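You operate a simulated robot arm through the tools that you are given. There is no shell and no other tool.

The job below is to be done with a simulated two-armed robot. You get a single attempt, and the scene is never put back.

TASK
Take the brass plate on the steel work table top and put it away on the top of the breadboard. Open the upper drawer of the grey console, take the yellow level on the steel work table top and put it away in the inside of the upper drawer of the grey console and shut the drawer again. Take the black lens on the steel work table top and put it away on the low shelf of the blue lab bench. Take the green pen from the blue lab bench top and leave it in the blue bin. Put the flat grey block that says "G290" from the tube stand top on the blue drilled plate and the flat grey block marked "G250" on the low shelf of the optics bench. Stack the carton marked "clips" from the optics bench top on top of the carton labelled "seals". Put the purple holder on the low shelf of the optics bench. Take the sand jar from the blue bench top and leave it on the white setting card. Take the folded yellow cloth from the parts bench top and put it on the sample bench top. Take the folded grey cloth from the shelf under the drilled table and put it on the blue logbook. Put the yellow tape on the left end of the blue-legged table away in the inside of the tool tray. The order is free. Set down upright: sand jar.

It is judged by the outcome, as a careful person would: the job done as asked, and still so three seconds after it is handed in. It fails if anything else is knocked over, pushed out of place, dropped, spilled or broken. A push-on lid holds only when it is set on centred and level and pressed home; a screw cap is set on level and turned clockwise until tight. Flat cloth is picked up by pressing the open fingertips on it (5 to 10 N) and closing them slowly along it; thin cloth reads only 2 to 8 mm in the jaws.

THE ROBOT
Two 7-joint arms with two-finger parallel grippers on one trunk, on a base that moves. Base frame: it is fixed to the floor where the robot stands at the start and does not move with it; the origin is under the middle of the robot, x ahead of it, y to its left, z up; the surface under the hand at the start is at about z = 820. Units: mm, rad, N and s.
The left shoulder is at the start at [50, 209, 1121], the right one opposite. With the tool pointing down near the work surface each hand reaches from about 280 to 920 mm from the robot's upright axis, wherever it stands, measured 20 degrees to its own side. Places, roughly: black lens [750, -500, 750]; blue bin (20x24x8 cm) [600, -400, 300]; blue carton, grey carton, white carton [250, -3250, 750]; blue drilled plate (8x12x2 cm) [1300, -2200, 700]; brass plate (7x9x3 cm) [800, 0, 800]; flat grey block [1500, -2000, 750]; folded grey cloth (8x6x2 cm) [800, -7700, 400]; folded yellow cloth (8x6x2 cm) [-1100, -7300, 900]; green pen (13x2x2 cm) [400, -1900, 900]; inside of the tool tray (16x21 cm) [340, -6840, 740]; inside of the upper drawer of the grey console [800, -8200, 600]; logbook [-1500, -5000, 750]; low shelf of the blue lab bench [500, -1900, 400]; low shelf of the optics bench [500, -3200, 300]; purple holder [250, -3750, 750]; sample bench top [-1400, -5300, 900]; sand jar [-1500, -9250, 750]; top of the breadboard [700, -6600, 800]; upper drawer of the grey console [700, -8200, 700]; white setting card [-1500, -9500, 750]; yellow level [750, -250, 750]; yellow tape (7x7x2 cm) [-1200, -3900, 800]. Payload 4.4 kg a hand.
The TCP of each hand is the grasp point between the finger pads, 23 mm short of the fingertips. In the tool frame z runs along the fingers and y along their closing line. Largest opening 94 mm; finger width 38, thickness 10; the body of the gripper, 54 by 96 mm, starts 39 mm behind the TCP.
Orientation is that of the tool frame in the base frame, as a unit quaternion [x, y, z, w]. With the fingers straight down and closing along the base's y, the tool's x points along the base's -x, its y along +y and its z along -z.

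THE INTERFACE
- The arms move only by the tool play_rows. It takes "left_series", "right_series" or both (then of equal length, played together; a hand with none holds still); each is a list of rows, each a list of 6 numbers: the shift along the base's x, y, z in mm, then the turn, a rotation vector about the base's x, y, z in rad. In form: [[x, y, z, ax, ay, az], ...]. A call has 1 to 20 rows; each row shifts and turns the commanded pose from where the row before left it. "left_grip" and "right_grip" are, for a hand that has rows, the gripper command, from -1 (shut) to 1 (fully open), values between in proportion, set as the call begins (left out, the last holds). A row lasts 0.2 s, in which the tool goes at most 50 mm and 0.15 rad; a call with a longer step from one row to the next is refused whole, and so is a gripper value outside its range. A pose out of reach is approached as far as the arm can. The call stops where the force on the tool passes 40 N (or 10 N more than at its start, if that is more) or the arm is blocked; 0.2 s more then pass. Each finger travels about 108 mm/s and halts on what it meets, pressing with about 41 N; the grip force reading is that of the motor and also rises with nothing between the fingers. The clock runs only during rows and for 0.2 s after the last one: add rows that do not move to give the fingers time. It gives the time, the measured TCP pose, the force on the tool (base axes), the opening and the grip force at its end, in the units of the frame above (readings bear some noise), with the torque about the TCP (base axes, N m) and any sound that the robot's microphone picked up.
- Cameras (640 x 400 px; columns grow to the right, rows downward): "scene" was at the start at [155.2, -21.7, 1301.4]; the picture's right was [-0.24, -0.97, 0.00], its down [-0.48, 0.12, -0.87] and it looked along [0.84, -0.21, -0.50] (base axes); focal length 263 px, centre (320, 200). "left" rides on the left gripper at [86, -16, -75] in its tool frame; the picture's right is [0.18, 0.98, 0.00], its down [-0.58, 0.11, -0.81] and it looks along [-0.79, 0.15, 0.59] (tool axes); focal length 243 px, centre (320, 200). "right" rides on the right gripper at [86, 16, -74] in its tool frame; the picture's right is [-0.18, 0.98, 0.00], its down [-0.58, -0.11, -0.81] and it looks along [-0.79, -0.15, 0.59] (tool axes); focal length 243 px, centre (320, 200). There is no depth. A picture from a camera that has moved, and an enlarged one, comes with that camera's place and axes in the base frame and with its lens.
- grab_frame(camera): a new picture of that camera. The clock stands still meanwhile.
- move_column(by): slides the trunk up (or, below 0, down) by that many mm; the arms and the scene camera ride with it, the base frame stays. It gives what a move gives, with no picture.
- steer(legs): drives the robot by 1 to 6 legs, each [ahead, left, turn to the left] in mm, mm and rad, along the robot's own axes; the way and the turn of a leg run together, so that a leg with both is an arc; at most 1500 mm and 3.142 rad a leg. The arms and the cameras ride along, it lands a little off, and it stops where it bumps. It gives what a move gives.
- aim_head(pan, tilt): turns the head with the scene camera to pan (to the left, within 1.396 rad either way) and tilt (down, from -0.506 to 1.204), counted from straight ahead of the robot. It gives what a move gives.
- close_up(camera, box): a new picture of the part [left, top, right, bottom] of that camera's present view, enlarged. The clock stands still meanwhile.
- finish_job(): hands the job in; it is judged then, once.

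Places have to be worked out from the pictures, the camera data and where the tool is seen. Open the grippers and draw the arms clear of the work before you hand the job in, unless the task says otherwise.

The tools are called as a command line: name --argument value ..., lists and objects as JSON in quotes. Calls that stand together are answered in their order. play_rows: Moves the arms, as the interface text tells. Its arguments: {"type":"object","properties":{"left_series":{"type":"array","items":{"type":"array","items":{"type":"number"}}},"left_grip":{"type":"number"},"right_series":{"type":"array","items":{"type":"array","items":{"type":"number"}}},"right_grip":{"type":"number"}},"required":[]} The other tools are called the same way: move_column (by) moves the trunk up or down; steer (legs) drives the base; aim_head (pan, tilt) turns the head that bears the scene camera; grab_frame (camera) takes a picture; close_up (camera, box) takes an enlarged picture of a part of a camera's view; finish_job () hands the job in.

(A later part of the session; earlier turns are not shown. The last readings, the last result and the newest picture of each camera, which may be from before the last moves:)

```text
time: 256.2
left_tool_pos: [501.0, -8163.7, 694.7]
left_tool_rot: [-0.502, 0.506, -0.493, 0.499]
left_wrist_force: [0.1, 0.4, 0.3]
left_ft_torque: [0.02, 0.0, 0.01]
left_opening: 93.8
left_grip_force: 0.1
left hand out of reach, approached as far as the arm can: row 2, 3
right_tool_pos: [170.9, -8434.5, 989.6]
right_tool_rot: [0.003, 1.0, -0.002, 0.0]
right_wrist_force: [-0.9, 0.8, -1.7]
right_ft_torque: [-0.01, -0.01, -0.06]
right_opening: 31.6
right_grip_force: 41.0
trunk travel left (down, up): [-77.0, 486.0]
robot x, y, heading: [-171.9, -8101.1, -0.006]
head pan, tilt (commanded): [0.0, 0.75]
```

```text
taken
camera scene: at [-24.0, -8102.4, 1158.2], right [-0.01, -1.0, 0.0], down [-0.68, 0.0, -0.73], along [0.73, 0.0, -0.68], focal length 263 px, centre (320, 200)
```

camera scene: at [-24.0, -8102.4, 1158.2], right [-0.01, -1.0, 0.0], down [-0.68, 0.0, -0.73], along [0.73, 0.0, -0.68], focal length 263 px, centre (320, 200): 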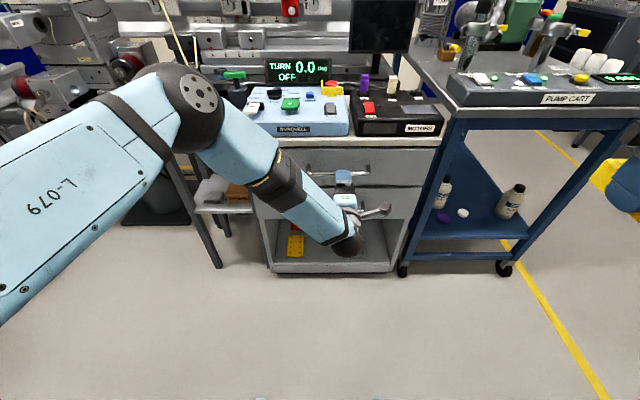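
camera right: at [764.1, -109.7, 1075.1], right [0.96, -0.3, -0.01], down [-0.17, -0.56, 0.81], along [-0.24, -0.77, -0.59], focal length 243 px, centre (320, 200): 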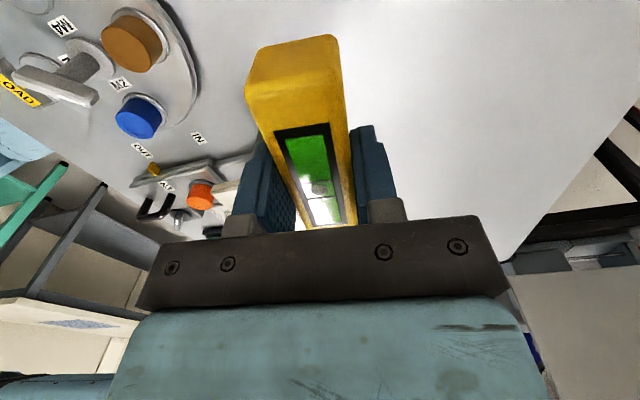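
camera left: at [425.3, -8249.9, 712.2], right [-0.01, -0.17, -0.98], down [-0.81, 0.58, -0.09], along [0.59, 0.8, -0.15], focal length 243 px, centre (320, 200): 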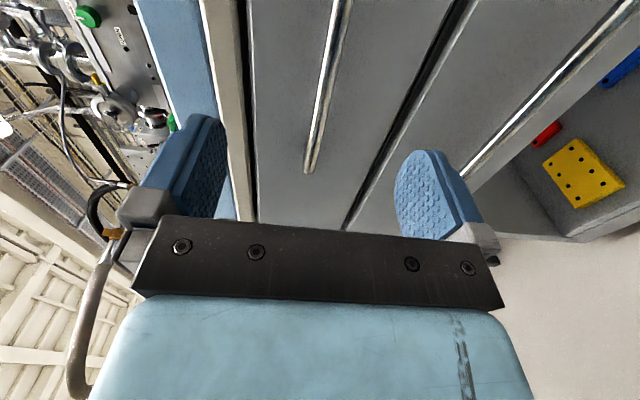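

The reachable region at this orientation lies a bit too high, so I lower the trunk its remaining 77 mm and then raise the hand to bar height.

move_column --by -75

play_rows --left_series '[[5, 5, 20, 0, 0, 0], [5, 5, 20, 0, 0, 0], [5, 5, 20, 0, 0, 0], [0, 0, 0, 0, 0, 0]]'

grab_frame --camera "left"

grab_frame --camera "scene"

```text
time: 257.4
left_tool_pos: [500.8, -8162.8, 621.1]
left_tool_rot: [-0.503, 0.505, -0.493, 0.499]
left_wrist_force: [0.0, 0.8, -0.1]
left_ft_torque: [0.01, 0.02, -0.02]
left_opening: 94.0
left_grip_force: 0.0
right_tool_pos: [170.8, -8434.1, 914.4]
right_tool_rot: [0.003, 1.0, -0.002, 0.0]
right_wrist_force: [-0.1, -0.4, -1.8]
right_ft_torque: [-0.01, 0.0, 0.02]
right_opening: 31.5
right_grip_force: 41.2
trunk travel left (down, up): [-2.0, 561.0]
robot x, y, heading: [-175.4, -8104.0, -0.002]
head pan, tilt (commanded): [0.0, 0.75]
```

```text
time: 258.4
left_tool_pos: [514.8, -8148.7, 680.8]
left_tool_rot: [-0.503, 0.506, -0.492, 0.499]
left_wrist_force: [-0.3, 0.4, 0.0]
left_ft_torque: [0.01, -0.01, -0.01]
left_opening: 94.0
left_grip_force: 0.1
right_tool_pos: [170.9, -8434.9, 914.5]
right_tool_rot: [0.004, 1.0, -0.002, 0.0]
right_wrist_force: [-0.2, -0.7, -1.0]
right_ft_torque: [0.03, -0.04, -0.02]
right_opening: 31.3
right_grip_force: 41.1
trunk travel left (down, up): [-2.0, 561.0]
robot x, y, heading: [-173.7, -8103.0, -0.007]
head pan, tilt (commanded): [0.0, 0.75]
```

```text
taken
camera left: at [440.0, -8235.7, 696.8], right [-0.01, -0.17, -0.98], down [-0.81, 0.58, -0.09], along [0.59, 0.8, -0.15], focal length 243 px, centre (320, 200)
```

left: 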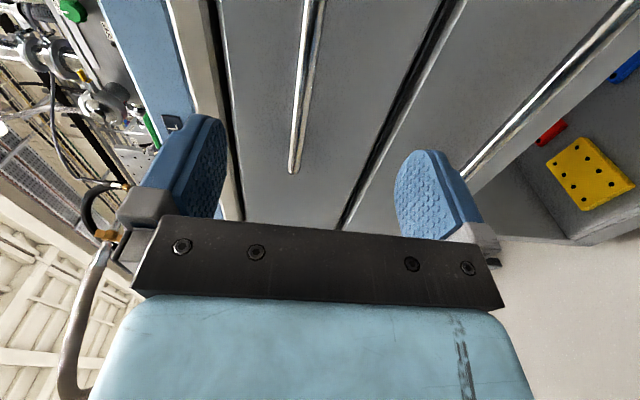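

```text
taken
camera scene: at [-24.0, -8102.4, 1083.2], right [-0.01, -1.0, 0.0], down [-0.68, 0.0, -0.73], along [0.73, 0.0, -0.68], focal length 263 px, centre (320, 200)
```

scene: 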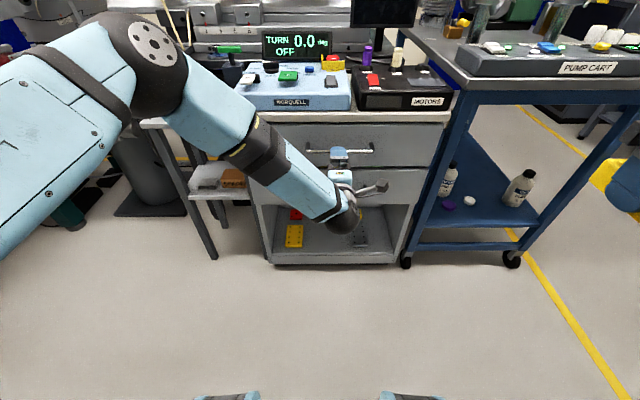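

Now the hand moves as commanded. The left camera puts the bar at z≈690; I raise 8 mm and go forward around the bar.

play_rows --left_series '[[15, 0, 8, 0, 0, 0], [20, 0, 0, 0, 0, 0], [20, 0, 0, 0, 0, 0], [16, 0, 0, 0, 0, 0], [0, 0, 0, 0, 0, 0]]'

grab_frame --camera "left"

close_up --camera "scene" --box '[260, 110, 440, 222]'

```text
time: 259.6
left_tool_pos: [586.0, -8147.8, 687.9]
left_tool_rot: [-0.502, 0.506, -0.492, 0.5]
left_wrist_force: [-0.1, -0.7, 0.0]
left_ft_torque: [-0.07, 0.03, -0.01]
left_opening: 94.0
left_grip_force: 0.1
right_tool_pos: [170.0, -8435.6, 915.1]
right_tool_rot: [0.002, 1.0, -0.003, 0.0]
right_wrist_force: [-0.2, 0.3, -1.5]
right_ft_torque: [0.0, 0.0, 0.0]
right_opening: 31.6
right_grip_force: 41.3
trunk travel left (down, up): [-2.0, 561.0]
robot x, y, heading: [-175.1, -8101.1, -0.008]
head pan, tilt (commanded): [0.0, 0.75]
```

```text
taken
camera left: at [510.3, -8234.9, 705.0], right [-0.01, -0.17, -0.98], down [-0.81, 0.58, -0.09], along [0.59, 0.8, -0.15], focal length 243 px, centre (320, 200)
```

left: 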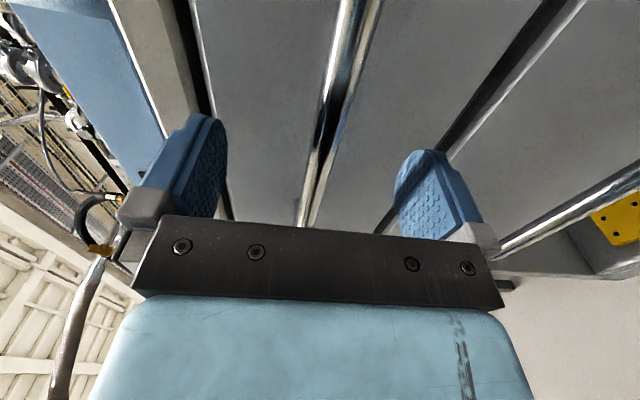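

```text
3.56 times, centred on (350, 166) of scene
camera zoom: at [-24.0, -8102.4, 1083.2], right [-0.01, -1.0, 0.0], down [-0.68, 0.0, -0.73], along [0.73, 0.0, -0.68], focal length 935 px, centre (213, 321)
```

zoom: 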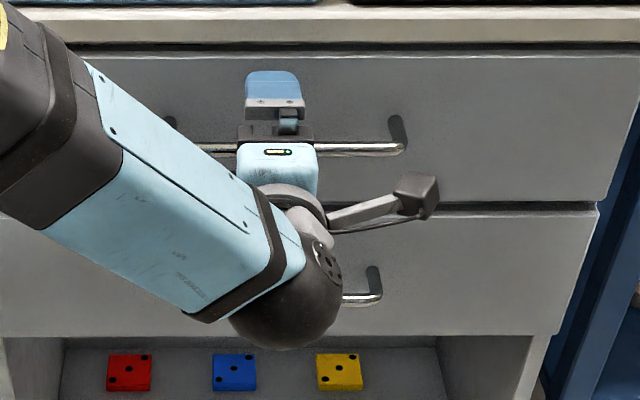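

The bar lies between the open fingers. I close on it and pull the drawer 40 mm first to see that it follows.

play_rows --left_series '[[0, 0, 0, 0, 0, 0], [0, 0, 0, 0, 0, 0], [0, 0, 0, 0, 0, 0], [0, 0, 0, 0, 0, 0], [0, 0, 0, 0, 0, 0]]' --left_grip -1

play_rows --left_series '[[-10, 0, 0, 0, 0, 0], [-15, 0, 0, 0, 0, 0], [-15, 0, 0, 0, 0, 0], [0, 0, 0, 0, 0, 0]]'

grab_frame --camera "scene"

```text
time: 260.8
left_tool_pos: [585.2, -8148.2, 689.7]
left_tool_rot: [-0.502, 0.506, -0.493, 0.499]
left_wrist_force: [2.7, -2.8, 9.2]
left_ft_torque: [-1.71, -0.04, 0.31]
left_opening: 11.8
left_grip_force: 44.9
right_tool_pos: [168.4, -8434.6, 915.2]
right_tool_rot: [0.003, 1.0, -0.003, 0.0]
right_wrist_force: [1.0, 0.0, -1.9]
right_ft_torque: [0.05, -0.03, 0.0]
right_opening: 31.7
right_grip_force: 40.4
trunk travel left (down, up): [-2.0, 561.0]
robot x, y, heading: [-174.4, -8099.6, -0.006]
head pan, tilt (commanded): [0.0, 0.75]
```

```text
time: 261.8
left_tool_pos: [545.5, -8148.9, 689.5]
left_tool_rot: [-0.501, 0.504, -0.494, 0.5]
left_wrist_force: [-1.5, -1.8, 21.5]
left_ft_torque: [-1.7, -0.09, 0.1]
left_opening: 11.5
left_grip_force: 45.1
right_tool_pos: [168.9, -8436.1, 915.2]
right_tool_rot: [0.003, 1.0, -0.002, 0.001]
right_wrist_force: [0.4, 0.9, -1.8]
right_ft_torque: [-0.03, 0.0, 0.0]
right_opening: 31.7
right_grip_force: 41.2
trunk travel left (down, up): [-2.0, 561.0]
robot x, y, heading: [-169.0, -8103.4, -0.009]
head pan, tilt (commanded): [0.0, 0.75]
```

```text
taken
camera scene: at [-26.0, -8102.2, 1083.7], right [-0.01, -1.0, 0.0], down [-0.68, 0.0, -0.73], along [0.73, 0.0, -0.68], focal length 263 px, centre (320, 200)
```

scene: 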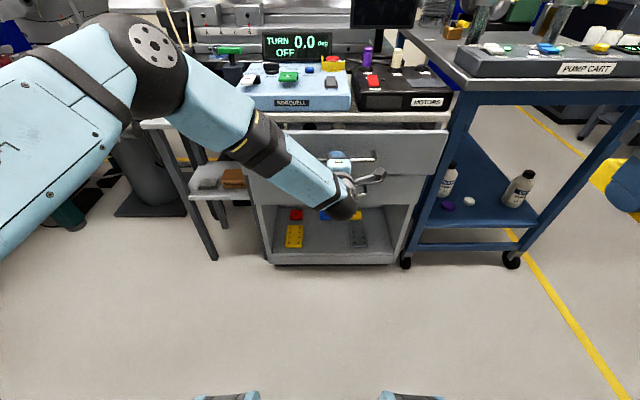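

The drawer follows. I relieve the small vertical strain and pull it out another 180 mm.

play_rows --left_series '[[-10, 0, 1, 0, 0, 0], [-20, 0, 1, 0, 0, 0], [-25, 0, 0, 0, 0, 0], [-25, 0, 0, 0, 0, 0], [-25, 0, 0, 0, 0, 0], [-25, 0, 0, 0, 0, 0], [-25, 0, 0, 0, 0, 0], [-15, 0, 0, 0, 0, 0], [0, 0, 0, 0, 0, 0]]'

grab_frame --camera "scene"

```text
time: 263.8
left_tool_pos: [375.1, -8148.3, 690.3]
left_tool_rot: [-0.503, 0.505, -0.493, 0.499]
left_wrist_force: [-1.9, 7.8, 10.1]
left_ft_torque: [-1.69, -0.06, 0.16]
left_opening: 12.0
left_grip_force: 45.6
right_tool_pos: [169.1, -8433.9, 915.2]
right_tool_rot: [0.002, 1.0, -0.004, 0.0]
right_wrist_force: [-0.4, 0.8, -2.0]
right_ft_torque: [0.04, -0.02, -0.02]
right_opening: 31.5
right_grip_force: 40.9
trunk travel left (down, up): [-2.0, 561.0]
robot x, y, heading: [-175.7, -8102.9, -0.008]
head pan, tilt (commanded): [0.0, 0.75]
```

```text
taken
camera scene: at [-24.8, -8101.6, 1083.3], right [-0.01, -1.0, 0.0], down [-0.68, 0.0, -0.73], along [0.73, 0.0, -0.68], focal length 263 px, centre (320, 200)
```

scene: 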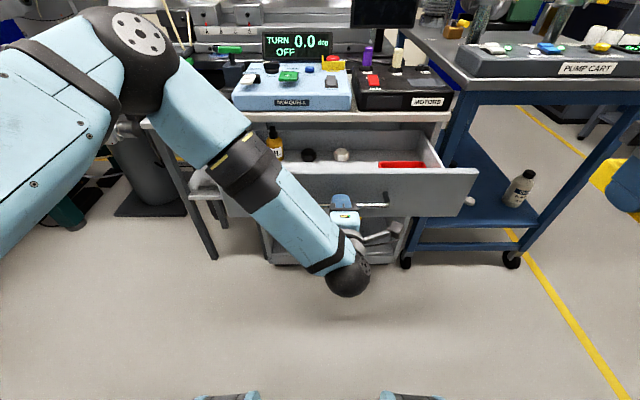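

The drawer is open about 210 mm. I release the bar, back the left hand off, and look inside.

play_rows --left_series '[[0, 0, 0, 0, 0, 0], [0, 0, 0, 0, 0, 0], [0, 0, 0, 0, 0, 0], [0, 0, 0, 0, 0, 0]]' --left_grip 0.2

play_rows --left_series '[[-15, 0, 0, 0, 0, 0], [-25, 0, 0, 0, 0, 0], [-25, 0, 0, 0, 0, 0]]'

grab_frame --camera "scene"

close_up --camera "scene" --box '[220, 100, 480, 262]'

```text
time: 264.8
left_tool_pos: [376.5, -8149.1, 689.7]
left_tool_rot: [-0.503, 0.505, -0.493, 0.499]
left_wrist_force: [-0.6, -0.4, -0.1]
left_ft_torque: [0.0, 0.03, 0.03]
left_opening: 56.4
left_grip_force: 0.1
right_tool_pos: [170.3, -8435.4, 914.9]
right_tool_rot: [0.003, 1.0, -0.002, 0.0]
right_wrist_force: [-0.1, 0.7, -1.9]
right_ft_torque: [0.01, -0.02, -0.02]
right_opening: 31.6
right_grip_force: 41.2
trunk travel left (down, up): [-2.0, 561.0]
robot x, y, heading: [-174.7, -8101.3, -0.0]
head pan, tilt (commanded): [0.0, 0.75]
```

```text
time: 265.6
left_tool_pos: [310.5, -8147.5, 689.4]
left_tool_rot: [-0.502, 0.506, -0.493, 0.499]
left_wrist_force: [0.3, -0.3, 0.1]
left_ft_torque: [0.02, 0.02, 0.03]
left_opening: 56.3
left_grip_force: 0.0
right_tool_pos: [170.1, -8435.2, 915.2]
right_tool_rot: [0.002, 1.0, -0.003, 0.0]
right_wrist_force: [0.0, -0.2, -1.1]
right_ft_torque: [-0.01, 0.0, 0.04]
right_opening: 31.6
right_grip_force: 40.5
trunk travel left (down, up): [-2.0, 561.0]
robot x, y, heading: [-176.4, -8101.1, -0.004]
head pan, tilt (commanded): [0.0, 0.75]
```

```text
taken
camera scene: at [-24.0, -8102.5, 1083.2], right [-0.01, -1.0, 0.0], down [-0.68, 0.0, -0.73], along [0.73, 0.0, -0.68], focal length 263 px, centre (320, 200)
```

scene: 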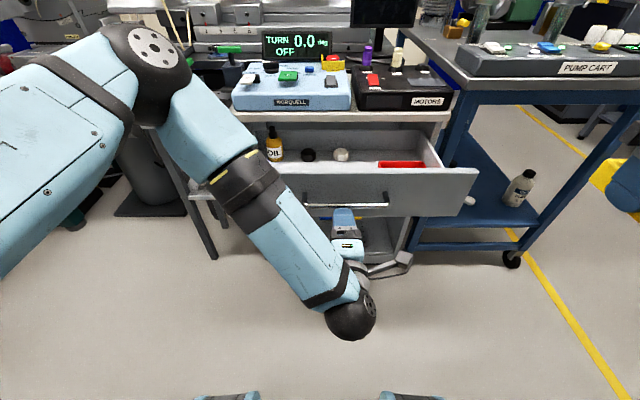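

```text
2.46 times, centred on (350, 181) of scene
camera zoom: at [-24.0, -8102.5, 1083.2], right [-0.01, -1.0, 0.0], down [-0.68, 0.0, -0.73], along [0.73, 0.0, -0.68], focal length 647 px, centre (246, 247)
```

zoom: 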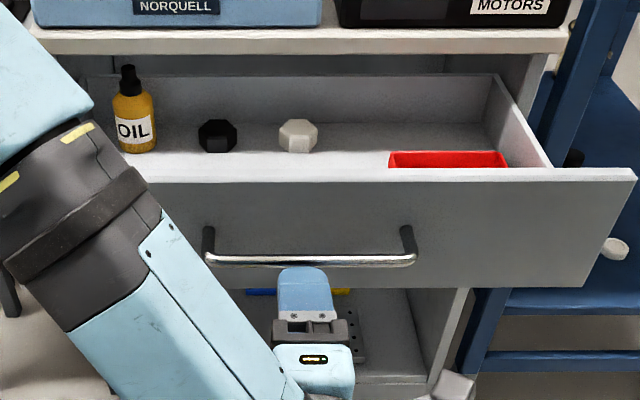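

The drawer holds a few things; the zone just behind the front panel is hidden from here. I move the left hand aside and raise the trunk to look in from above.

play_rows --left_series '[[-10, 25, 15, 0, 0, 0], [0, 30, 15, 0, 0, 0], [0, 30, 15, 0, 0, 0], [0, 30, 15, 0, 0, 0], [0, 30, 10, 0, 0, 0], [0, 30, 0, 0, 0, 0]]'

move_column --by 250

aim_head --pan -0.15 --tilt 0.9

grab_frame --camera "scene"

```text
time: 266.9
left_tool_pos: [296.7, -7983.7, 767.5]
left_tool_rot: [-0.504, 0.504, -0.492, 0.5]
left_wrist_force: [-1.2, -0.2, 0.0]
left_ft_torque: [-0.01, 0.0, 0.03]
left_opening: 56.4
left_grip_force: 0.1
left hand out of reach, approached as far as the arm can: row 6
right_tool_pos: [170.4, -8434.8, 914.4]
right_tool_rot: [0.003, 1.0, -0.003, 0.0]
right_wrist_force: [-0.8, 0.0, -1.5]
right_ft_torque: [0.01, 0.04, 0.01]
right_opening: 31.5
right_grip_force: 40.7
trunk travel left (down, up): [-2.0, 561.0]
robot x, y, heading: [-175.7, -8101.6, -0.005]
head pan, tilt (commanded): [0.0, 0.75]
```

```text
time: 269.5
left_tool_pos: [297.2, -7983.9, 1015.3]
left_tool_rot: [-0.503, 0.505, -0.492, 0.5]
left_wrist_force: [-0.1, 0.0, 0.8]
left_ft_torque: [-0.02, -0.02, -0.02]
left_opening: 56.4
left_grip_force: 0.0
right_tool_pos: [170.4, -8436.1, 1164.3]
right_tool_rot: [0.003, 1.0, -0.003, 0.0]
right_wrist_force: [-0.5, 0.1, -2.0]
right_ft_torque: [0.0, -0.02, 0.03]
right_opening: 31.9
right_grip_force: 41.1
trunk travel left (down, up): [-252.0, 311.0]
robot x, y, heading: [-173.5, -8103.7, -0.007]
head pan, tilt (commanded): [0.0, 0.75]
```

```text
time: 270.2
left_tool_pos: [297.5, -7983.4, 1016.4]
left_tool_rot: [-0.503, 0.505, -0.492, 0.499]
left_wrist_force: [0.3, 0.2, 0.1]
left_ft_torque: [-0.01, -0.02, 0.02]
left_opening: 56.5
left_grip_force: 0.1
right_tool_pos: [170.4, -8435.5, 1163.9]
right_tool_rot: [0.003, 1.0, -0.003, 0.0]
right_wrist_force: [0.2, -0.2, -1.6]
right_ft_torque: [-0.01, 0.02, 0.03]
right_opening: 31.8
right_grip_force: 41.1
trunk travel left (down, up): [-252.0, 311.0]
robot x, y, heading: [-175.8, -8100.3, 0.0]
head pan, tilt (commanded): [-0.15, 0.901]
```

```text
taken
camera scene: at [-32.2, -8113.6, 1321.3], right [-0.15, -0.99, 0.0], down [-0.77, 0.12, -0.62], along [0.61, -0.1, -0.78], focal length 263 px, centre (320, 200)
```

scene: 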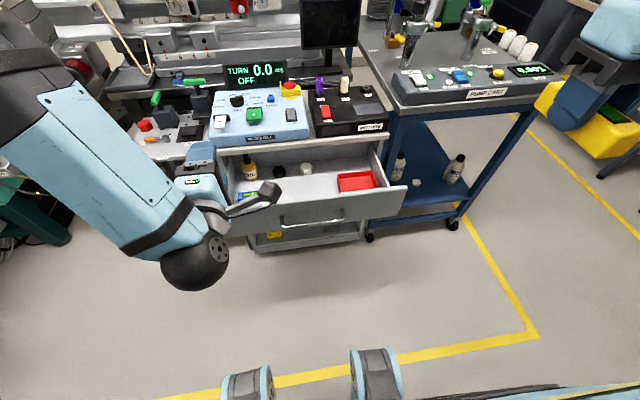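

close_up --camera "scene" --box '[220, 130, 420, 255]'

```text
3.20 times, centred on (320, 192) of scene
camera zoom: at [-32.2, -8113.6, 1321.3], right [-0.15, -0.99, 0.0], down [-0.77, 0.12, -0.62], along [0.61, -0.1, -0.78], focal length 842 px, centre (320, 224)
```

zoom: 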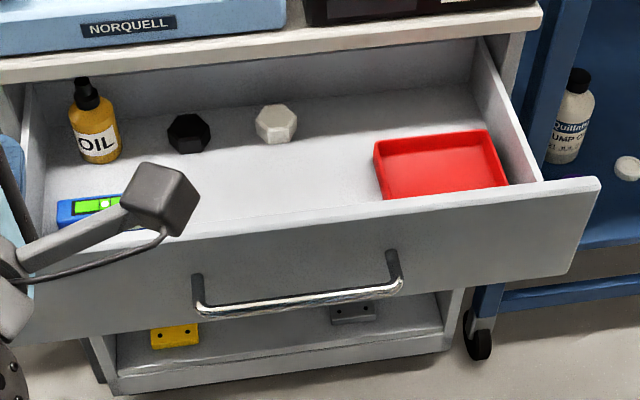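

The middle of the drawer is free between a blue level on the left and a red tray on the right. I bring the right hand over [525,-8150], turned so the level lies along y and the camera points leftwards.

play_rows --right_series '[[29, 23, -10, 0, 0, -0.131], [29, 23, -10, 0, 0, -0.131], [29, 23, -15, 0, 0, -0.131], [29, 24, -15, 0, 0, -0.131], [30, 24, -20, 0, 0, -0.131], [30, 24, -20, 0, 0, -0.131], [30, 24, -20, 0, 0, -0.131], [30, 24, -20, 0, 0, -0.131], [30, 24, -20, 0, 0, -0.131], [30, 24, -20, 0, 0, -0.131], [30, 24, -20, 0, 0, -0.131], [30, 24, -20, 0, 0, -0.131], [0, 0, 0, 0, 0, 0]]'

grab_frame --camera "right"

grab_frame --camera "scene"

```text
time: 273.0
left_tool_pos: [298.1, -7984.5, 1017.1]
left_tool_rot: [-0.503, 0.505, -0.492, 0.5]
left_wrist_force: [-0.1, -0.6, 0.7]
left_ft_torque: [0.01, 0.0, 0.01]
left_opening: 56.4
left_grip_force: 0.1
right_tool_pos: [524.8, -8151.3, 955.4]
right_tool_rot: [0.711, 0.704, -0.002, -0.001]
right_wrist_force: [0.5, 0.5, -1.9]
right_ft_torque: [0.03, 0.01, -0.02]
right_opening: 31.8
right_grip_force: 41.3
trunk travel left (down, up): [-252.0, 311.0]
robot x, y, heading: [-171.5, -8103.9, -0.002]
head pan, tilt (commanded): [-0.15, 0.901]
```

```text
taken
camera right: at [542.6, -8064.2, 1030.4], right [0.98, -0.19, 0.0], down [-0.11, -0.58, 0.81], along [-0.16, -0.79, -0.59], focal length 243 px, centre (320, 200)
```

right: 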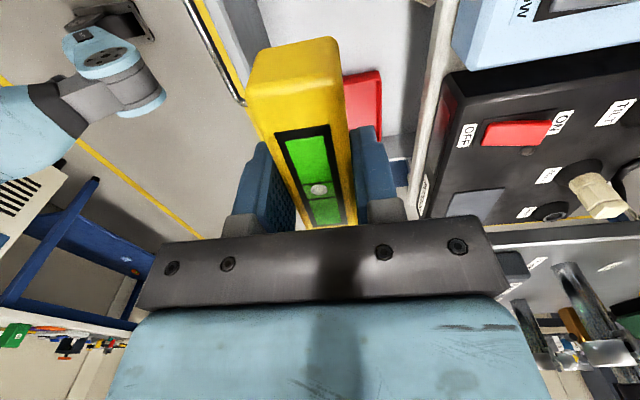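

```text
taken
camera scene: at [-32.8, -8114.4, 1321.3], right [-0.16, -0.99, 0.0], down [-0.77, 0.12, -0.62], along [0.61, -0.1, -0.78], focal length 263 px, centre (320, 200)
```

scene: 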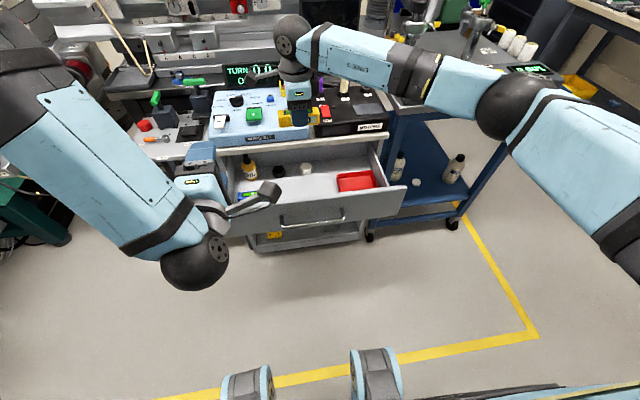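

The hand is over the free middle of the open drawer. I descend to z≈740 and look again.

play_rows --right_series '[[2, 0, -30, 0, 0, 0], [2, 0, -40, 0, 0, 0], [0, 0, -40, 0, 0, 0], [0, 0, -40, 0, 0, 0], [0, 0, -35, 0, 0, 0], [0, 0, -30, 0, 0, 0], [0, 0, 0, 0, 0, 0]]'

grab_frame --camera "right"

grab_frame --camera "scene"

```text
time: 274.6
left_tool_pos: [297.1, -7984.1, 1016.2]
left_tool_rot: [0.504, -0.504, 0.492, -0.5]
left_wrist_force: [-0.4, -0.1, 0.3]
left_ft_torque: [0.01, -0.01, 0.01]
left_opening: 56.7
left_grip_force: 0.2
right_tool_pos: [528.5, -8150.3, 738.0]
right_tool_rot: [0.71, 0.705, -0.003, -0.002]
right_wrist_force: [0.5, 0.8, -2.0]
right_ft_torque: [-0.02, -0.02, 0.01]
right_opening: 31.6
right_grip_force: 40.6
trunk travel left (down, up): [-252.0, 311.0]
robot x, y, heading: [-175.5, -8105.9, -0.005]
head pan, tilt (commanded): [-0.15, 0.901]
```

```text
taken
camera right: at [546.9, -8063.4, 814.6], right [0.98, -0.19, -0.01], down [-0.11, -0.58, 0.81], along [-0.16, -0.79, -0.59], focal length 243 px, centre (320, 200)
```

right: 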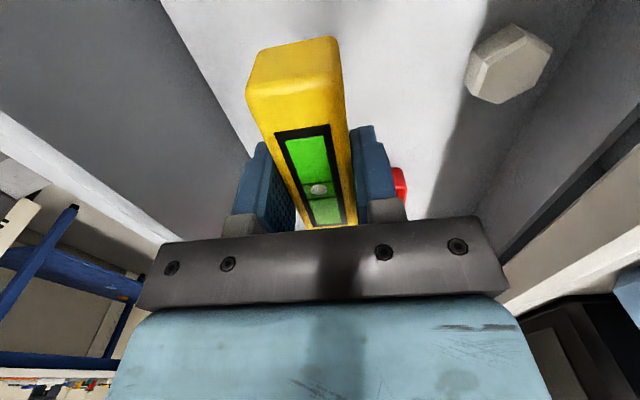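

```text
taken
camera scene: at [-32.4, -8113.6, 1321.3], right [-0.16, -0.99, 0.0], down [-0.77, 0.12, -0.62], along [0.61, -0.1, -0.78], focal length 263 px, centre (320, 200)
```

scene: 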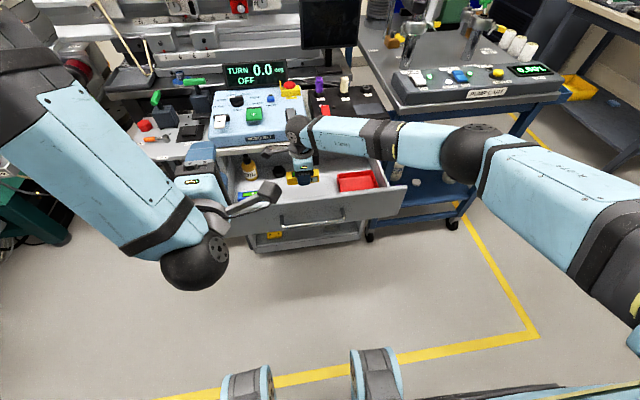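

play_rows --right_series '[[0, 0, -25, 0, 0, 0], [0, 0, -25, 0, 0, 0], [0, 0, -15, 0, 0, 0], [0, 0, -5, 0, 0, 0], [0, 0, 0, 0, 0, 0]]'

grab_frame --camera "right"

close_up --camera "scene" --box '[220, 100, 420, 225]'

```text
time: 275.8
left_tool_pos: [297.7, -7984.2, 1015.9]
left_tool_rot: [-0.504, 0.505, -0.491, 0.5]
left_wrist_force: [-0.3, -0.4, 0.1]
left_ft_torque: [0.0, 0.02, 0.01]
left_opening: 56.6
left_grip_force: 0.1
right_tool_pos: [531.0, -8149.4, 668.9]
right_tool_rot: [0.71, 0.704, -0.002, -0.001]
right_wrist_force: [0.5, 0.5, -1.0]
right_ft_torque: [-0.05, 0.02, -0.01]
right_opening: 31.5
right_grip_force: 41.1
trunk travel left (down, up): [-252.0, 311.0]
robot x, y, heading: [-173.1, -8099.3, -0.004]
head pan, tilt (commanded): [-0.15, 0.901]
```

```text
taken
camera right: at [548.2, -8062.7, 743.7], right [0.98, -0.19, -0.01], down [-0.11, -0.58, 0.81], along [-0.16, -0.79, -0.59], focal length 243 px, centre (320, 200)
```

right: 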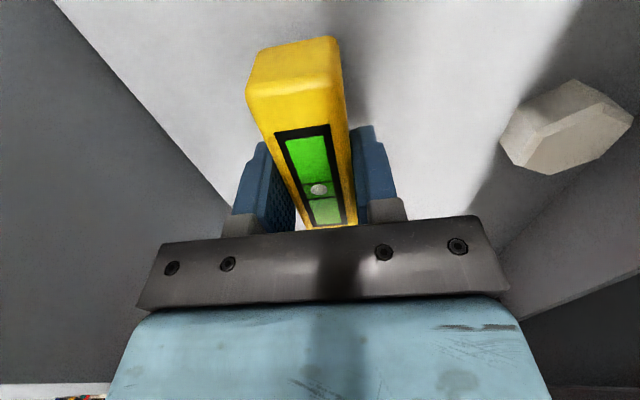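

```text
3.20 times, centred on (320, 162) of scene
camera zoom: at [-32.1, -8113.6, 1321.2], right [-0.16, -0.99, 0.0], down [-0.77, 0.12, -0.62], along [0.61, -0.1, -0.78], focal length 842 px, centre (320, 320)
```

zoom: 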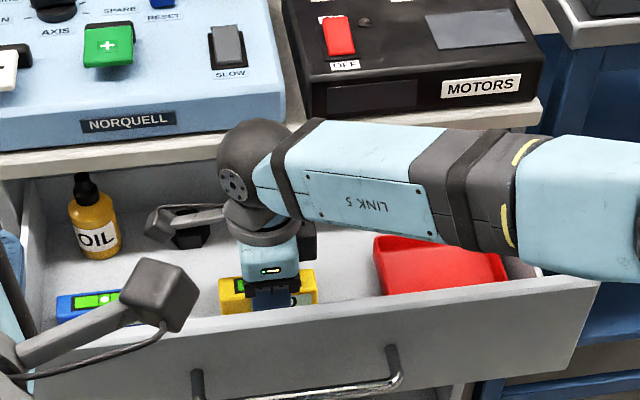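

play_rows --right_series '[[0, 0, -5, 0, 0, 0], [0, 0, -5, 0, 0, 0], [0, 0, -4, 0, 0, 0], [0, 0, 0, 0, 0, 0]]'

play_rows --right_series '[[0, 0, -3, 0, 0, 0], [0, 0, -3, 0, 0, 0], [0, 0, -3, 0, 0, 0], [0, 0, 0, 0, 0, 0]]'

```text
time: 276.8
left_tool_pos: [297.9, -7984.3, 1015.3]
left_tool_rot: [-0.504, 0.505, -0.492, 0.499]
left_wrist_force: [0.1, 0.2, 0.2]
left_ft_torque: [-0.02, 0.02, -0.04]
left_opening: 56.6
left_grip_force: 0.0
right_tool_pos: [529.9, -8150.5, 654.5]
right_tool_rot: [0.71, 0.704, -0.003, -0.002]
right_wrist_force: [0.8, -0.5, -1.8]
right_ft_torque: [0.0, 0.0, -0.01]
right_opening: 31.6
right_grip_force: 41.0
trunk travel left (down, up): [-252.0, 311.0]
robot x, y, heading: [-174.6, -8105.2, -0.004]
head pan, tilt (commanded): [-0.15, 0.901]
```

```text
time: 277.8
left_tool_pos: [295.6, -7983.4, 1017.9]
left_tool_rot: [-0.503, 0.505, -0.492, 0.5]
left_wrist_force: [-0.9, -0.1, 0.0]
left_ft_torque: [0.0, -0.01, 0.02]
left_opening: 56.5
left_grip_force: 0.0
right_tool_pos: [530.5, -8148.2, 650.4]
right_tool_rot: [0.709, 0.705, 0.0, -0.001]
right_wrist_force: [1.5, 0.3, 27.2]
right_ft_torque: [-1.05, 0.0, 0.03]
right_opening: 31.7
right_grip_force: 41.1
trunk travel left (down, up): [-252.0, 311.0]
robot x, y, heading: [-175.5, -8100.5, -0.008]
head pan, tilt (commanded): [-0.15, 0.901]
```

The level is down on the drawer floor (27 N). I ease up 2 mm, open the fingers moderately and lift away.

play_rows --right_series '[[0, 0, 2, 0, 0, 0], [0, 0, 1, 0, 0, 0]]'

play_rows --right_series '[[0, 0, 0, 0, 0, 0], [0, 0, 0, 0, 0, 0], [0, 0, 0, 0, 0, 0], [0, 0, 0, 0, 0, 0]]' --right_grip 0.3

play_rows --right_series '[[0, 0, 10, 0, 0, 0], [0, 0, 25, 0, 0, 0], [0, 0, 35, 0, 0, 0], [0, 0, 40, 0, 0, 0], [0, 0, 45, 0, 0, 0], [0, 0, 45, 0, 0, 0], [0, 0, 45, 0, 0, 0], [0, 0, 40, 0, 0, 0]]'

grab_frame --camera "right"

close_up --camera "scene" --box '[220, 100, 420, 225]'

```text
time: 278.4
left_tool_pos: [296.3, -7983.6, 1017.0]
left_tool_rot: [-0.503, 0.504, -0.493, 0.5]
left_wrist_force: [-1.0, -0.6, -0.6]
left_ft_torque: [-0.04, 0.0, -0.04]
left_opening: 56.5
left_grip_force: 0.1
right_tool_pos: [529.4, -8148.8, 649.7]
right_tool_rot: [0.71, 0.704, -0.001, -0.002]
right_wrist_force: [-0.4, 1.1, 17.8]
right_ft_torque: [-0.07, -0.24, -0.02]
right_opening: 31.6
right_grip_force: 41.2
trunk travel left (down, up): [-252.0, 311.0]
robot x, y, heading: [-174.6, -8105.2, -0.002]
head pan, tilt (commanded): [-0.15, 0.901]
```

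```text
time: 279.4
left_tool_pos: [298.1, -7985.3, 1015.8]
left_tool_rot: [-0.504, 0.505, -0.492, 0.5]
left_wrist_force: [-0.6, -0.2, 0.5]
left_ft_torque: [0.03, 0.0, 0.0]
left_opening: 56.2
left_grip_force: 0.2
right_tool_pos: [530.8, -8150.1, 649.1]
right_tool_rot: [0.71, 0.705, -0.002, -0.002]
right_wrist_force: [-0.5, -0.8, -0.2]
right_ft_torque: [0.03, 0.05, -0.04]
right_opening: 61.1
right_grip_force: 0.0
trunk travel left (down, up): [-252.0, 311.0]
robot x, y, heading: [-174.8, -8099.4, -0.006]
head pan, tilt (commanded): [-0.15, 0.901]
```

```text
time: 281.2
left_tool_pos: [297.0, -7984.5, 1016.5]
left_tool_rot: [-0.504, 0.504, -0.492, 0.501]
left_wrist_force: [-0.4, 0.2, -0.2]
left_ft_torque: [0.0, -0.02, 0.04]
left_opening: 56.5
left_grip_force: 0.0
right_tool_pos: [530.3, -8150.0, 932.4]
right_tool_rot: [0.71, 0.705, -0.002, -0.001]
right_wrist_force: [2.0, -0.2, 0.5]
right_ft_torque: [-0.01, -0.03, -0.02]
right_opening: 61.1
right_grip_force: 0.0
trunk travel left (down, up): [-252.0, 311.0]
robot x, y, heading: [-177.0, -8102.0, -0.006]
head pan, tilt (commanded): [-0.15, 0.901]
```

```text
taken
camera right: at [548.1, -8062.4, 1008.7], right [0.98, -0.19, 0.0], down [-0.11, -0.58, 0.81], along [-0.16, -0.79, -0.59], focal length 243 px, centre (320, 200)
```

right: 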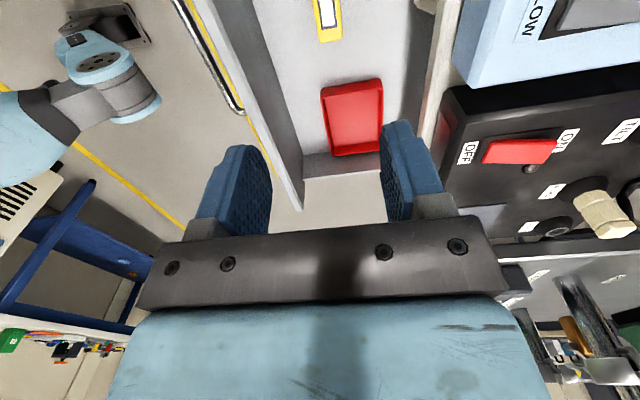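

```text
3.20 times, centred on (320, 162) of scene
camera zoom: at [-33.0, -8113.4, 1321.3], right [-0.16, -0.99, 0.0], down [-0.77, 0.12, -0.62], along [0.61, -0.1, -0.78], focal length 842 px, centre (320, 320)
```

zoom: 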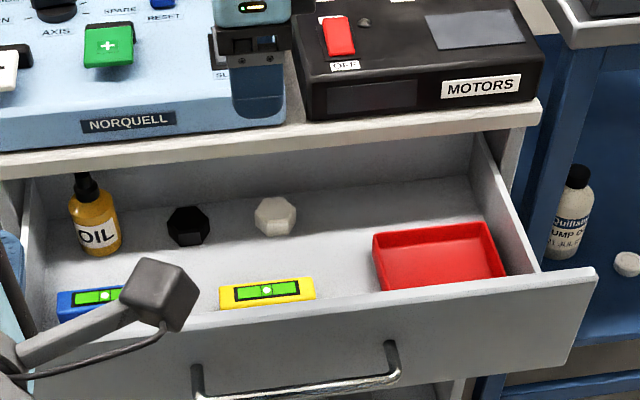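

The yellow level lies in the drawer. I tuck the right arm back, lower the trunk again and bring the left hand to the bar as before.

play_rows --right_series '[[-30, -24, 20, 0, 0, 0.131], [-30, -24, 20, 0, 0, 0.131], [-30, -24, 20, 0, 0, 0.131], [-30, -24, 20, 0, 0, 0.131], [-30, -24, 20, 0, 0, 0.131], [-30, -24, 20, 0, 0, 0.131], [-30, -24, 20, 0, 0, 0.131], [-30, -24, 20, 0, 0, 0.131], [-30, -24, 20, 0, 0, 0.131], [-30, -24, 20, 0, 0, 0.131], [-30, -24, 20, 0, 0, 0.131], [-30, -24, 20, 0, 0, 0.131]]'

move_column --by -250

play_rows --left_series '[[0, -30, 0, 0, 0, 0], [0, -30, -15, 0, 0, 0], [5, -30, -20, 0, 0, 0], [5, -30, -20, 0, 0, 0], [5, -30, -15, 0, 0, 0], [5, -14, -8, 0, 0, 0], [0, 0, 0, 0, 0, 0]]'

grab_frame --camera "left"

aim_head --pan -0.1 --tilt 0.75

grab_frame --camera "scene"

```text
time: 283.8
left_tool_pos: [297.4, -7985.0, 1017.4]
left_tool_rot: [-0.502, 0.505, -0.492, 0.501]
left_wrist_force: [-1.0, -0.4, -0.3]
left_ft_torque: [0.03, -0.01, 0.0]
left_opening: 56.3
left_grip_force: 0.0
right_tool_pos: [168.2, -8436.6, 1173.5]
right_tool_rot: [0.002, 1.0, -0.003, 0.002]
right_wrist_force: [1.0, 0.3, -0.2]
right_ft_torque: [0.02, -0.03, -0.02]
right_opening: 61.2
right_grip_force: 0.0
trunk travel left (down, up): [-252.0, 311.0]
robot x, y, heading: [-175.0, -8103.7, -0.005]
head pan, tilt (commanded): [-0.15, 0.901]
```

```text
time: 286.4
left_tool_pos: [297.2, -7983.2, 765.8]
left_tool_rot: [-0.503, 0.505, -0.492, 0.5]
left_wrist_force: [-1.1, 0.3, 0.5]
left_ft_torque: [0.01, 0.0, -0.01]
left_opening: 56.4
left_grip_force: 0.0
right_tool_pos: [169.2, -8435.2, 922.5]
right_tool_rot: [0.003, 1.0, -0.003, 0.001]
right_wrist_force: [0.3, -0.2, -0.1]
right_ft_torque: [-0.01, 0.01, 0.04]
right_opening: 61.3
right_grip_force: 0.1
trunk travel left (down, up): [-2.0, 561.0]
robot x, y, heading: [-177.1, -8102.8, -0.004]
head pan, tilt (commanded): [-0.15, 0.901]
```

```text
time: 288.0
left_tool_pos: [318.0, -8148.5, 689.7]
left_tool_rot: [-0.504, 0.505, -0.492, 0.5]
left_wrist_force: [-0.5, 0.0, 0.1]
left_ft_torque: [0.02, -0.01, -0.04]
left_opening: 56.5
left_grip_force: 0.2
right_tool_pos: [169.7, -8434.9, 924.7]
right_tool_rot: [0.003, 1.0, -0.003, 0.0]
right_wrist_force: [-0.1, 0.5, 0.0]
right_ft_torque: [-0.01, 0.0, 0.03]
right_opening: 61.1
right_grip_force: 0.1
trunk travel left (down, up): [-2.0, 561.0]
robot x, y, heading: [-175.1, -8101.9, -0.007]
head pan, tilt (commanded): [-0.15, 0.901]
```

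```text
taken
camera left: at [241.7, -8235.5, 706.2], right [-0.02, -0.17, -0.98], down [-0.81, 0.58, -0.09], along [0.58, 0.8, -0.15], focal length 243 px, centre (320, 200)
```

left: 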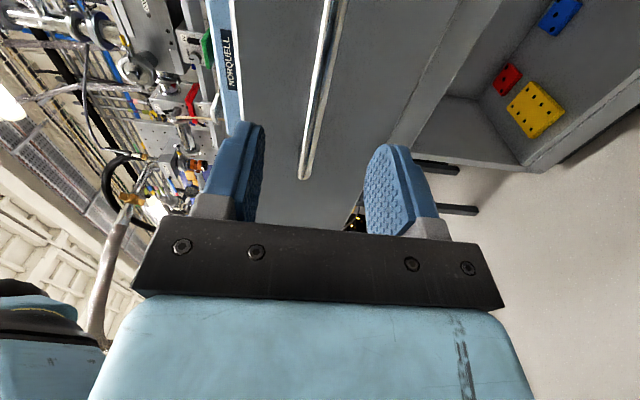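

```text
time: 288.7
left_tool_pos: [317.0, -8149.5, 689.6]
left_tool_rot: [-0.504, 0.505, -0.492, 0.499]
left_wrist_force: [-0.5, -0.6, -0.1]
left_ft_torque: [0.02, 0.02, 0.03]
left_opening: 56.3
left_grip_force: 0.1
right_tool_pos: [169.9, -8436.3, 923.2]
right_tool_rot: [0.003, 1.0, -0.002, 0.0]
right_wrist_force: [-0.1, 0.1, 0.4]
right_ft_torque: [-0.01, -0.03, 0.0]
right_opening: 61.1
right_grip_force: 0.1
trunk travel left (down, up): [-2.0, 561.0]
robot x, y, heading: [-174.3, -8097.2, -0.005]
head pan, tilt (commanded): [-0.099, 0.75]
```

```text
taken
camera scene: at [-24.5, -8110.6, 1083.1], right [-0.11, -0.99, 0.0], down [-0.68, 0.07, -0.73], along [0.73, -0.08, -0.68], focal length 263 px, centre (320, 200)
```

scene: 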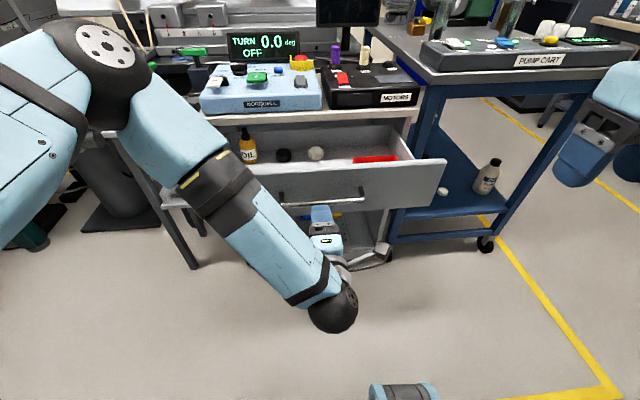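

The bar is in line with the open fingers. I go forward, grip it, and push the drawer in by about 210 mm.

play_rows --left_series '[[20, 0, 0, 0, 0, 0], [20, 0, 0, 0, 0, 0], [18, 0, 0, 0, 0, 0], [0, 0, 0, 0, 0, 0]]'

play_rows --left_series '[[0, 0, 0, 0, 0, 0], [0, 0, 0, 0, 0, 0], [0, 0, 0, 0, 0, 0], [0, 0, 0, 0, 0, 0]]' --left_grip -1

play_rows --left_series '[[10, 0, 0, 0, 0, 0], [20, 0, 0, 0, 0, 0], [20, 0, 0, 0, 0, 0], [25, 0, 0, 0, 0, 0], [25, 0, 0, 0, 0, 0], [25, 0, 0, 0, 0, 0], [25, 0, 0, 0, 0, 0], [20, 0, 0, 0, 0, 0], [15, 0, 0, 0, 0, 0], [15, 0, 0, 0, 0, 0], [0, 0, 0, 0, 0, 0]]'

grab_frame --camera "scene"

```text
time: 289.7
left_tool_pos: [375.2, -8148.7, 688.2]
left_tool_rot: [-0.504, 0.505, -0.492, 0.5]
left_wrist_force: [-0.8, -0.6, 0.1]
left_ft_torque: [-0.02, 0.05, 0.01]
left_opening: 56.4
left_grip_force: 0.0
right_tool_pos: [170.2, -8435.8, 924.5]
right_tool_rot: [0.002, 1.0, -0.002, 0.0]
right_wrist_force: [0.7, 0.6, 0.0]
right_ft_torque: [-0.04, 0.0, -0.01]
right_opening: 61.2
right_grip_force: 0.0
trunk travel left (down, up): [-2.0, 561.0]
robot x, y, heading: [-174.7, -8103.0, -0.007]
head pan, tilt (commanded): [-0.099, 0.75]
```

```text
time: 290.7
left_tool_pos: [375.4, -8147.6, 690.9]
left_tool_rot: [-0.503, 0.504, -0.493, 0.5]
left_wrist_force: [1.1, -0.4, 12.5]
left_ft_torque: [-1.75, -0.11, 0.33]
left_opening: 11.6
left_grip_force: 44.6
right_tool_pos: [169.5, -8435.9, 923.2]
right_tool_rot: [0.003, 1.0, -0.002, 0.0]
right_wrist_force: [0.4, 0.4, 0.7]
right_ft_torque: [0.04, -0.05, -0.02]
right_opening: 61.2
right_grip_force: 0.1
trunk travel left (down, up): [-2.0, 561.0]
robot x, y, heading: [-172.2, -8101.9, -0.005]
head pan, tilt (commanded): [-0.099, 0.75]
```

```text
time: 293.1
left_tool_pos: [573.9, -8148.0, 689.7]
left_tool_rot: [-0.503, 0.504, -0.493, 0.5]
left_wrist_force: [3.1, -6.2, 15.1]
left_ft_torque: [-1.72, -0.12, 0.48]
left_opening: 11.7
left_grip_force: 44.9
right_tool_pos: [170.1, -8436.7, 924.1]
right_tool_rot: [0.002, 1.0, -0.003, 0.001]
right_wrist_force: [0.1, 0.1, 0.2]
right_ft_torque: [-0.02, 0.0, 0.04]
right_opening: 60.9
right_grip_force: 0.2
trunk travel left (down, up): [-2.0, 561.0]
robot x, y, heading: [-173.1, -8104.1, -0.005]
head pan, tilt (commanded): [-0.099, 0.75]
```

```text
taken
camera scene: at [-25.8, -8110.7, 1083.5], right [-0.11, -0.99, 0.0], down [-0.68, 0.07, -0.73], along [0.73, -0.08, -0.68], focal length 263 px, centre (320, 200)
```

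scene: 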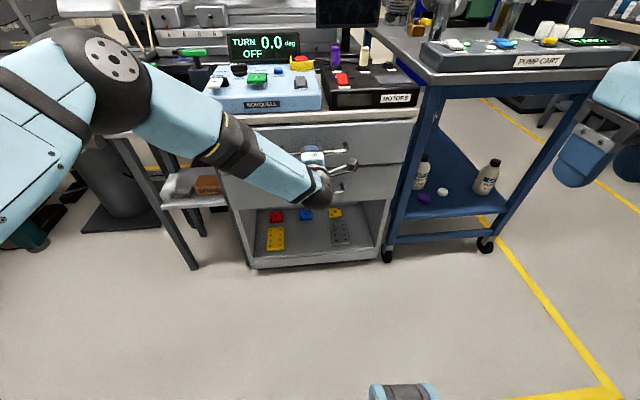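

Nearly shut; the TCP was at x≈585 when it was closed. I push the last bit until the force shows the stop.

play_rows --left_series '[[5, 0, 0, 0, 0, 0], [5, 0, 0, 0, 0, 0], [3, 0, 0, 0, 0, 0], [0, 0, 0, 0, 0, 0]]'

play_rows --left_series '[[3, 0, 0, 0, 0, 0], [2, 0, 0, 0, 0, 0], [0, 0, 0, 0, 0, 0]]'

close_up --camera "scene" --box '[200, 90, 440, 240]'

```text
time: 293.8
left_tool_pos: [580.0, -8148.8, 690.1]
left_tool_rot: [0.504, -0.504, 0.494, -0.499]
left_wrist_force: [-22.9, 6.1, 14.5]
left_ft_torque: [-1.52, -0.2, -0.08]
left_opening: 11.7
left_grip_force: 45.4
right_tool_pos: [167.5, -8434.4, 925.4]
right_tool_rot: [0.002, 1.0, -0.004, 0.002]
right_wrist_force: [-0.7, 0.5, -0.1]
right_ft_torque: [-0.01, 0.03, -0.03]
right_opening: 61.0
right_grip_force: 0.1
trunk travel left (down, up): [-2.0, 561.0]
robot x, y, heading: [-176.5, -8098.4, -0.004]
head pan, tilt (commanded): [-0.099, 0.75]
stopped in row 3 (left hand): the force on the tool passed its limit at 45 N (the readings are from after the stop); the commanded pose is now the measured one
```

```text
time: 294.2
left_tool_pos: [580.8, -8148.5, 690.4]
left_tool_rot: [0.505, -0.503, 0.493, -0.499]
left_wrist_force: [-22.2, 7.8, 14.5]
left_ft_torque: [-1.14, -0.17, -0.29]
left_opening: 11.7
left_grip_force: 45.1
right_tool_pos: [167.9, -8433.9, 926.1]
right_tool_rot: [0.001, 1.0, -0.002, 0.002]
right_wrist_force: [-0.5, 1.4, 0.4]
right_ft_torque: [0.03, -0.01, -0.02]
right_opening: 61.2
right_grip_force: 0.1
trunk travel left (down, up): [-2.0, 561.0]
robot x, y, heading: [-176.2, -8101.9, -0.001]
head pan, tilt (commanded): [-0.099, 0.75]
stopped in row 1 (left hand): the force on the tool passed its limit at 43 N (the readings are from after the stop); the commanded pose is now the measured one
```

```text
2.67 times, centred on (320, 165) of scene
camera zoom: at [-28.5, -8109.2, 1083.7], right [-0.1, -0.99, 0.0], down [-0.68, 0.07, -0.73], along [0.73, -0.08, -0.68], focal length 701 px, centre (320, 293)
```

zoom: 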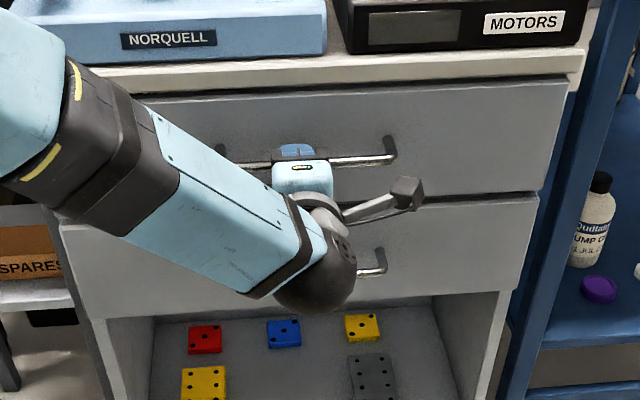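

The push stopped against about 45 N at x≈581, and the face looks flush with the lower drawer. I release, back off and check closely.

play_rows --left_series '[[0, 0, 0, 0, 0, 0], [0, 0, 0, 0, 0, 0], [0, 0, 0, 0, 0, 0], [0, 0, 0, 0, 0, 0]]' --left_grip 0.2

play_rows --left_series '[[-15, 0, 0, 0, 0, 0], [-25, 0, 0, 0, 0, 0], [-25, 0, 0, 0, 0, 0], [-25, 10, 0, 0, 0, 0], [-25, 20, 0, 0, 0, 0]]'

close_up --camera "scene" --box '[200, 90, 440, 240]'

grab_frame --camera "left"

```text
time: 295.2
left_tool_pos: [582.8, -8148.7, 686.5]
left_tool_rot: [-0.505, 0.505, -0.492, 0.498]
left_wrist_force: [-0.1, -0.8, 0.5]
left_ft_torque: [-0.04, -0.03, 0.0]
left_opening: 56.4
left_grip_force: 0.0
right_tool_pos: [169.7, -8435.0, 923.4]
right_tool_rot: [0.002, 1.0, -0.003, 0.0]
right_wrist_force: [0.5, 0.3, 0.2]
right_ft_torque: [0.01, 0.0, 0.01]
right_opening: 61.0
right_grip_force: 0.1
trunk travel left (down, up): [-2.0, 561.0]
robot x, y, heading: [-176.5, -8100.2, -0.005]
head pan, tilt (commanded): [-0.099, 0.75]
```

```text
time: 296.4
left_tool_pos: [464.5, -8118.3, 685.9]
left_tool_rot: [-0.505, 0.506, -0.492, 0.497]
left_wrist_force: [-0.3, 0.5, -0.6]
left_ft_torque: [0.01, -0.02, -0.01]
left_opening: 56.3
left_grip_force: 0.1
right_tool_pos: [168.4, -8435.3, 923.7]
right_tool_rot: [0.001, 1.0, -0.003, 0.0]
right_wrist_force: [-0.4, 0.3, 0.3]
right_ft_torque: [0.0, 0.0, 0.0]
right_opening: 60.9
right_grip_force: 0.1
trunk travel left (down, up): [-2.0, 561.0]
robot x, y, heading: [-175.2, -8103.7, -0.004]
head pan, tilt (commanded): [-0.099, 0.75]
```

```text
2.67 times, centred on (320, 165) of scene
camera zoom: at [-25.7, -8109.9, 1083.2], right [-0.1, -0.99, 0.0], down [-0.68, 0.07, -0.73], along [0.73, -0.08, -0.68], focal length 701 px, centre (320, 293)
```

zoom: 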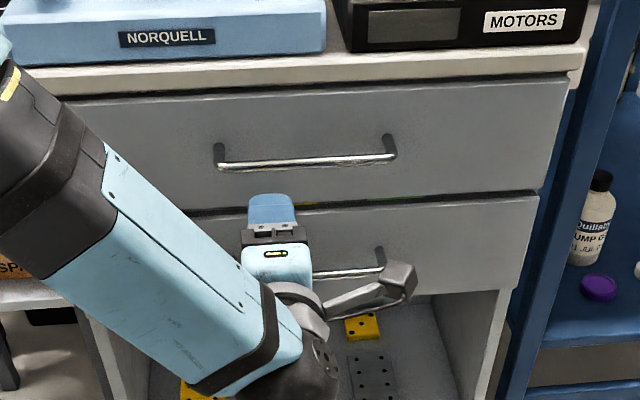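

```text
taken
camera left: at [390.2, -8205.5, 704.1], right [-0.02, -0.18, -0.98], down [-0.81, 0.58, -0.09], along [0.58, 0.8, -0.16], focal length 243 px, centre (320, 200)
```

left: 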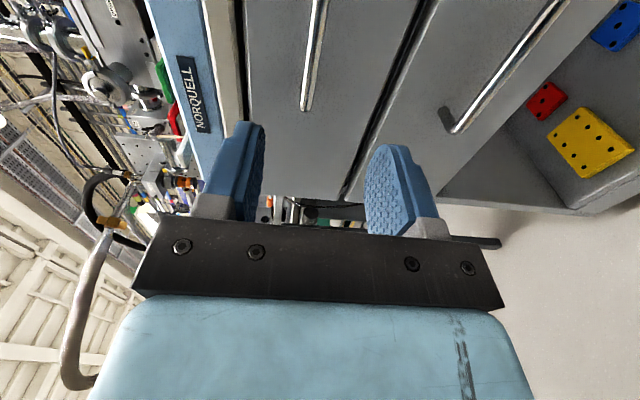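

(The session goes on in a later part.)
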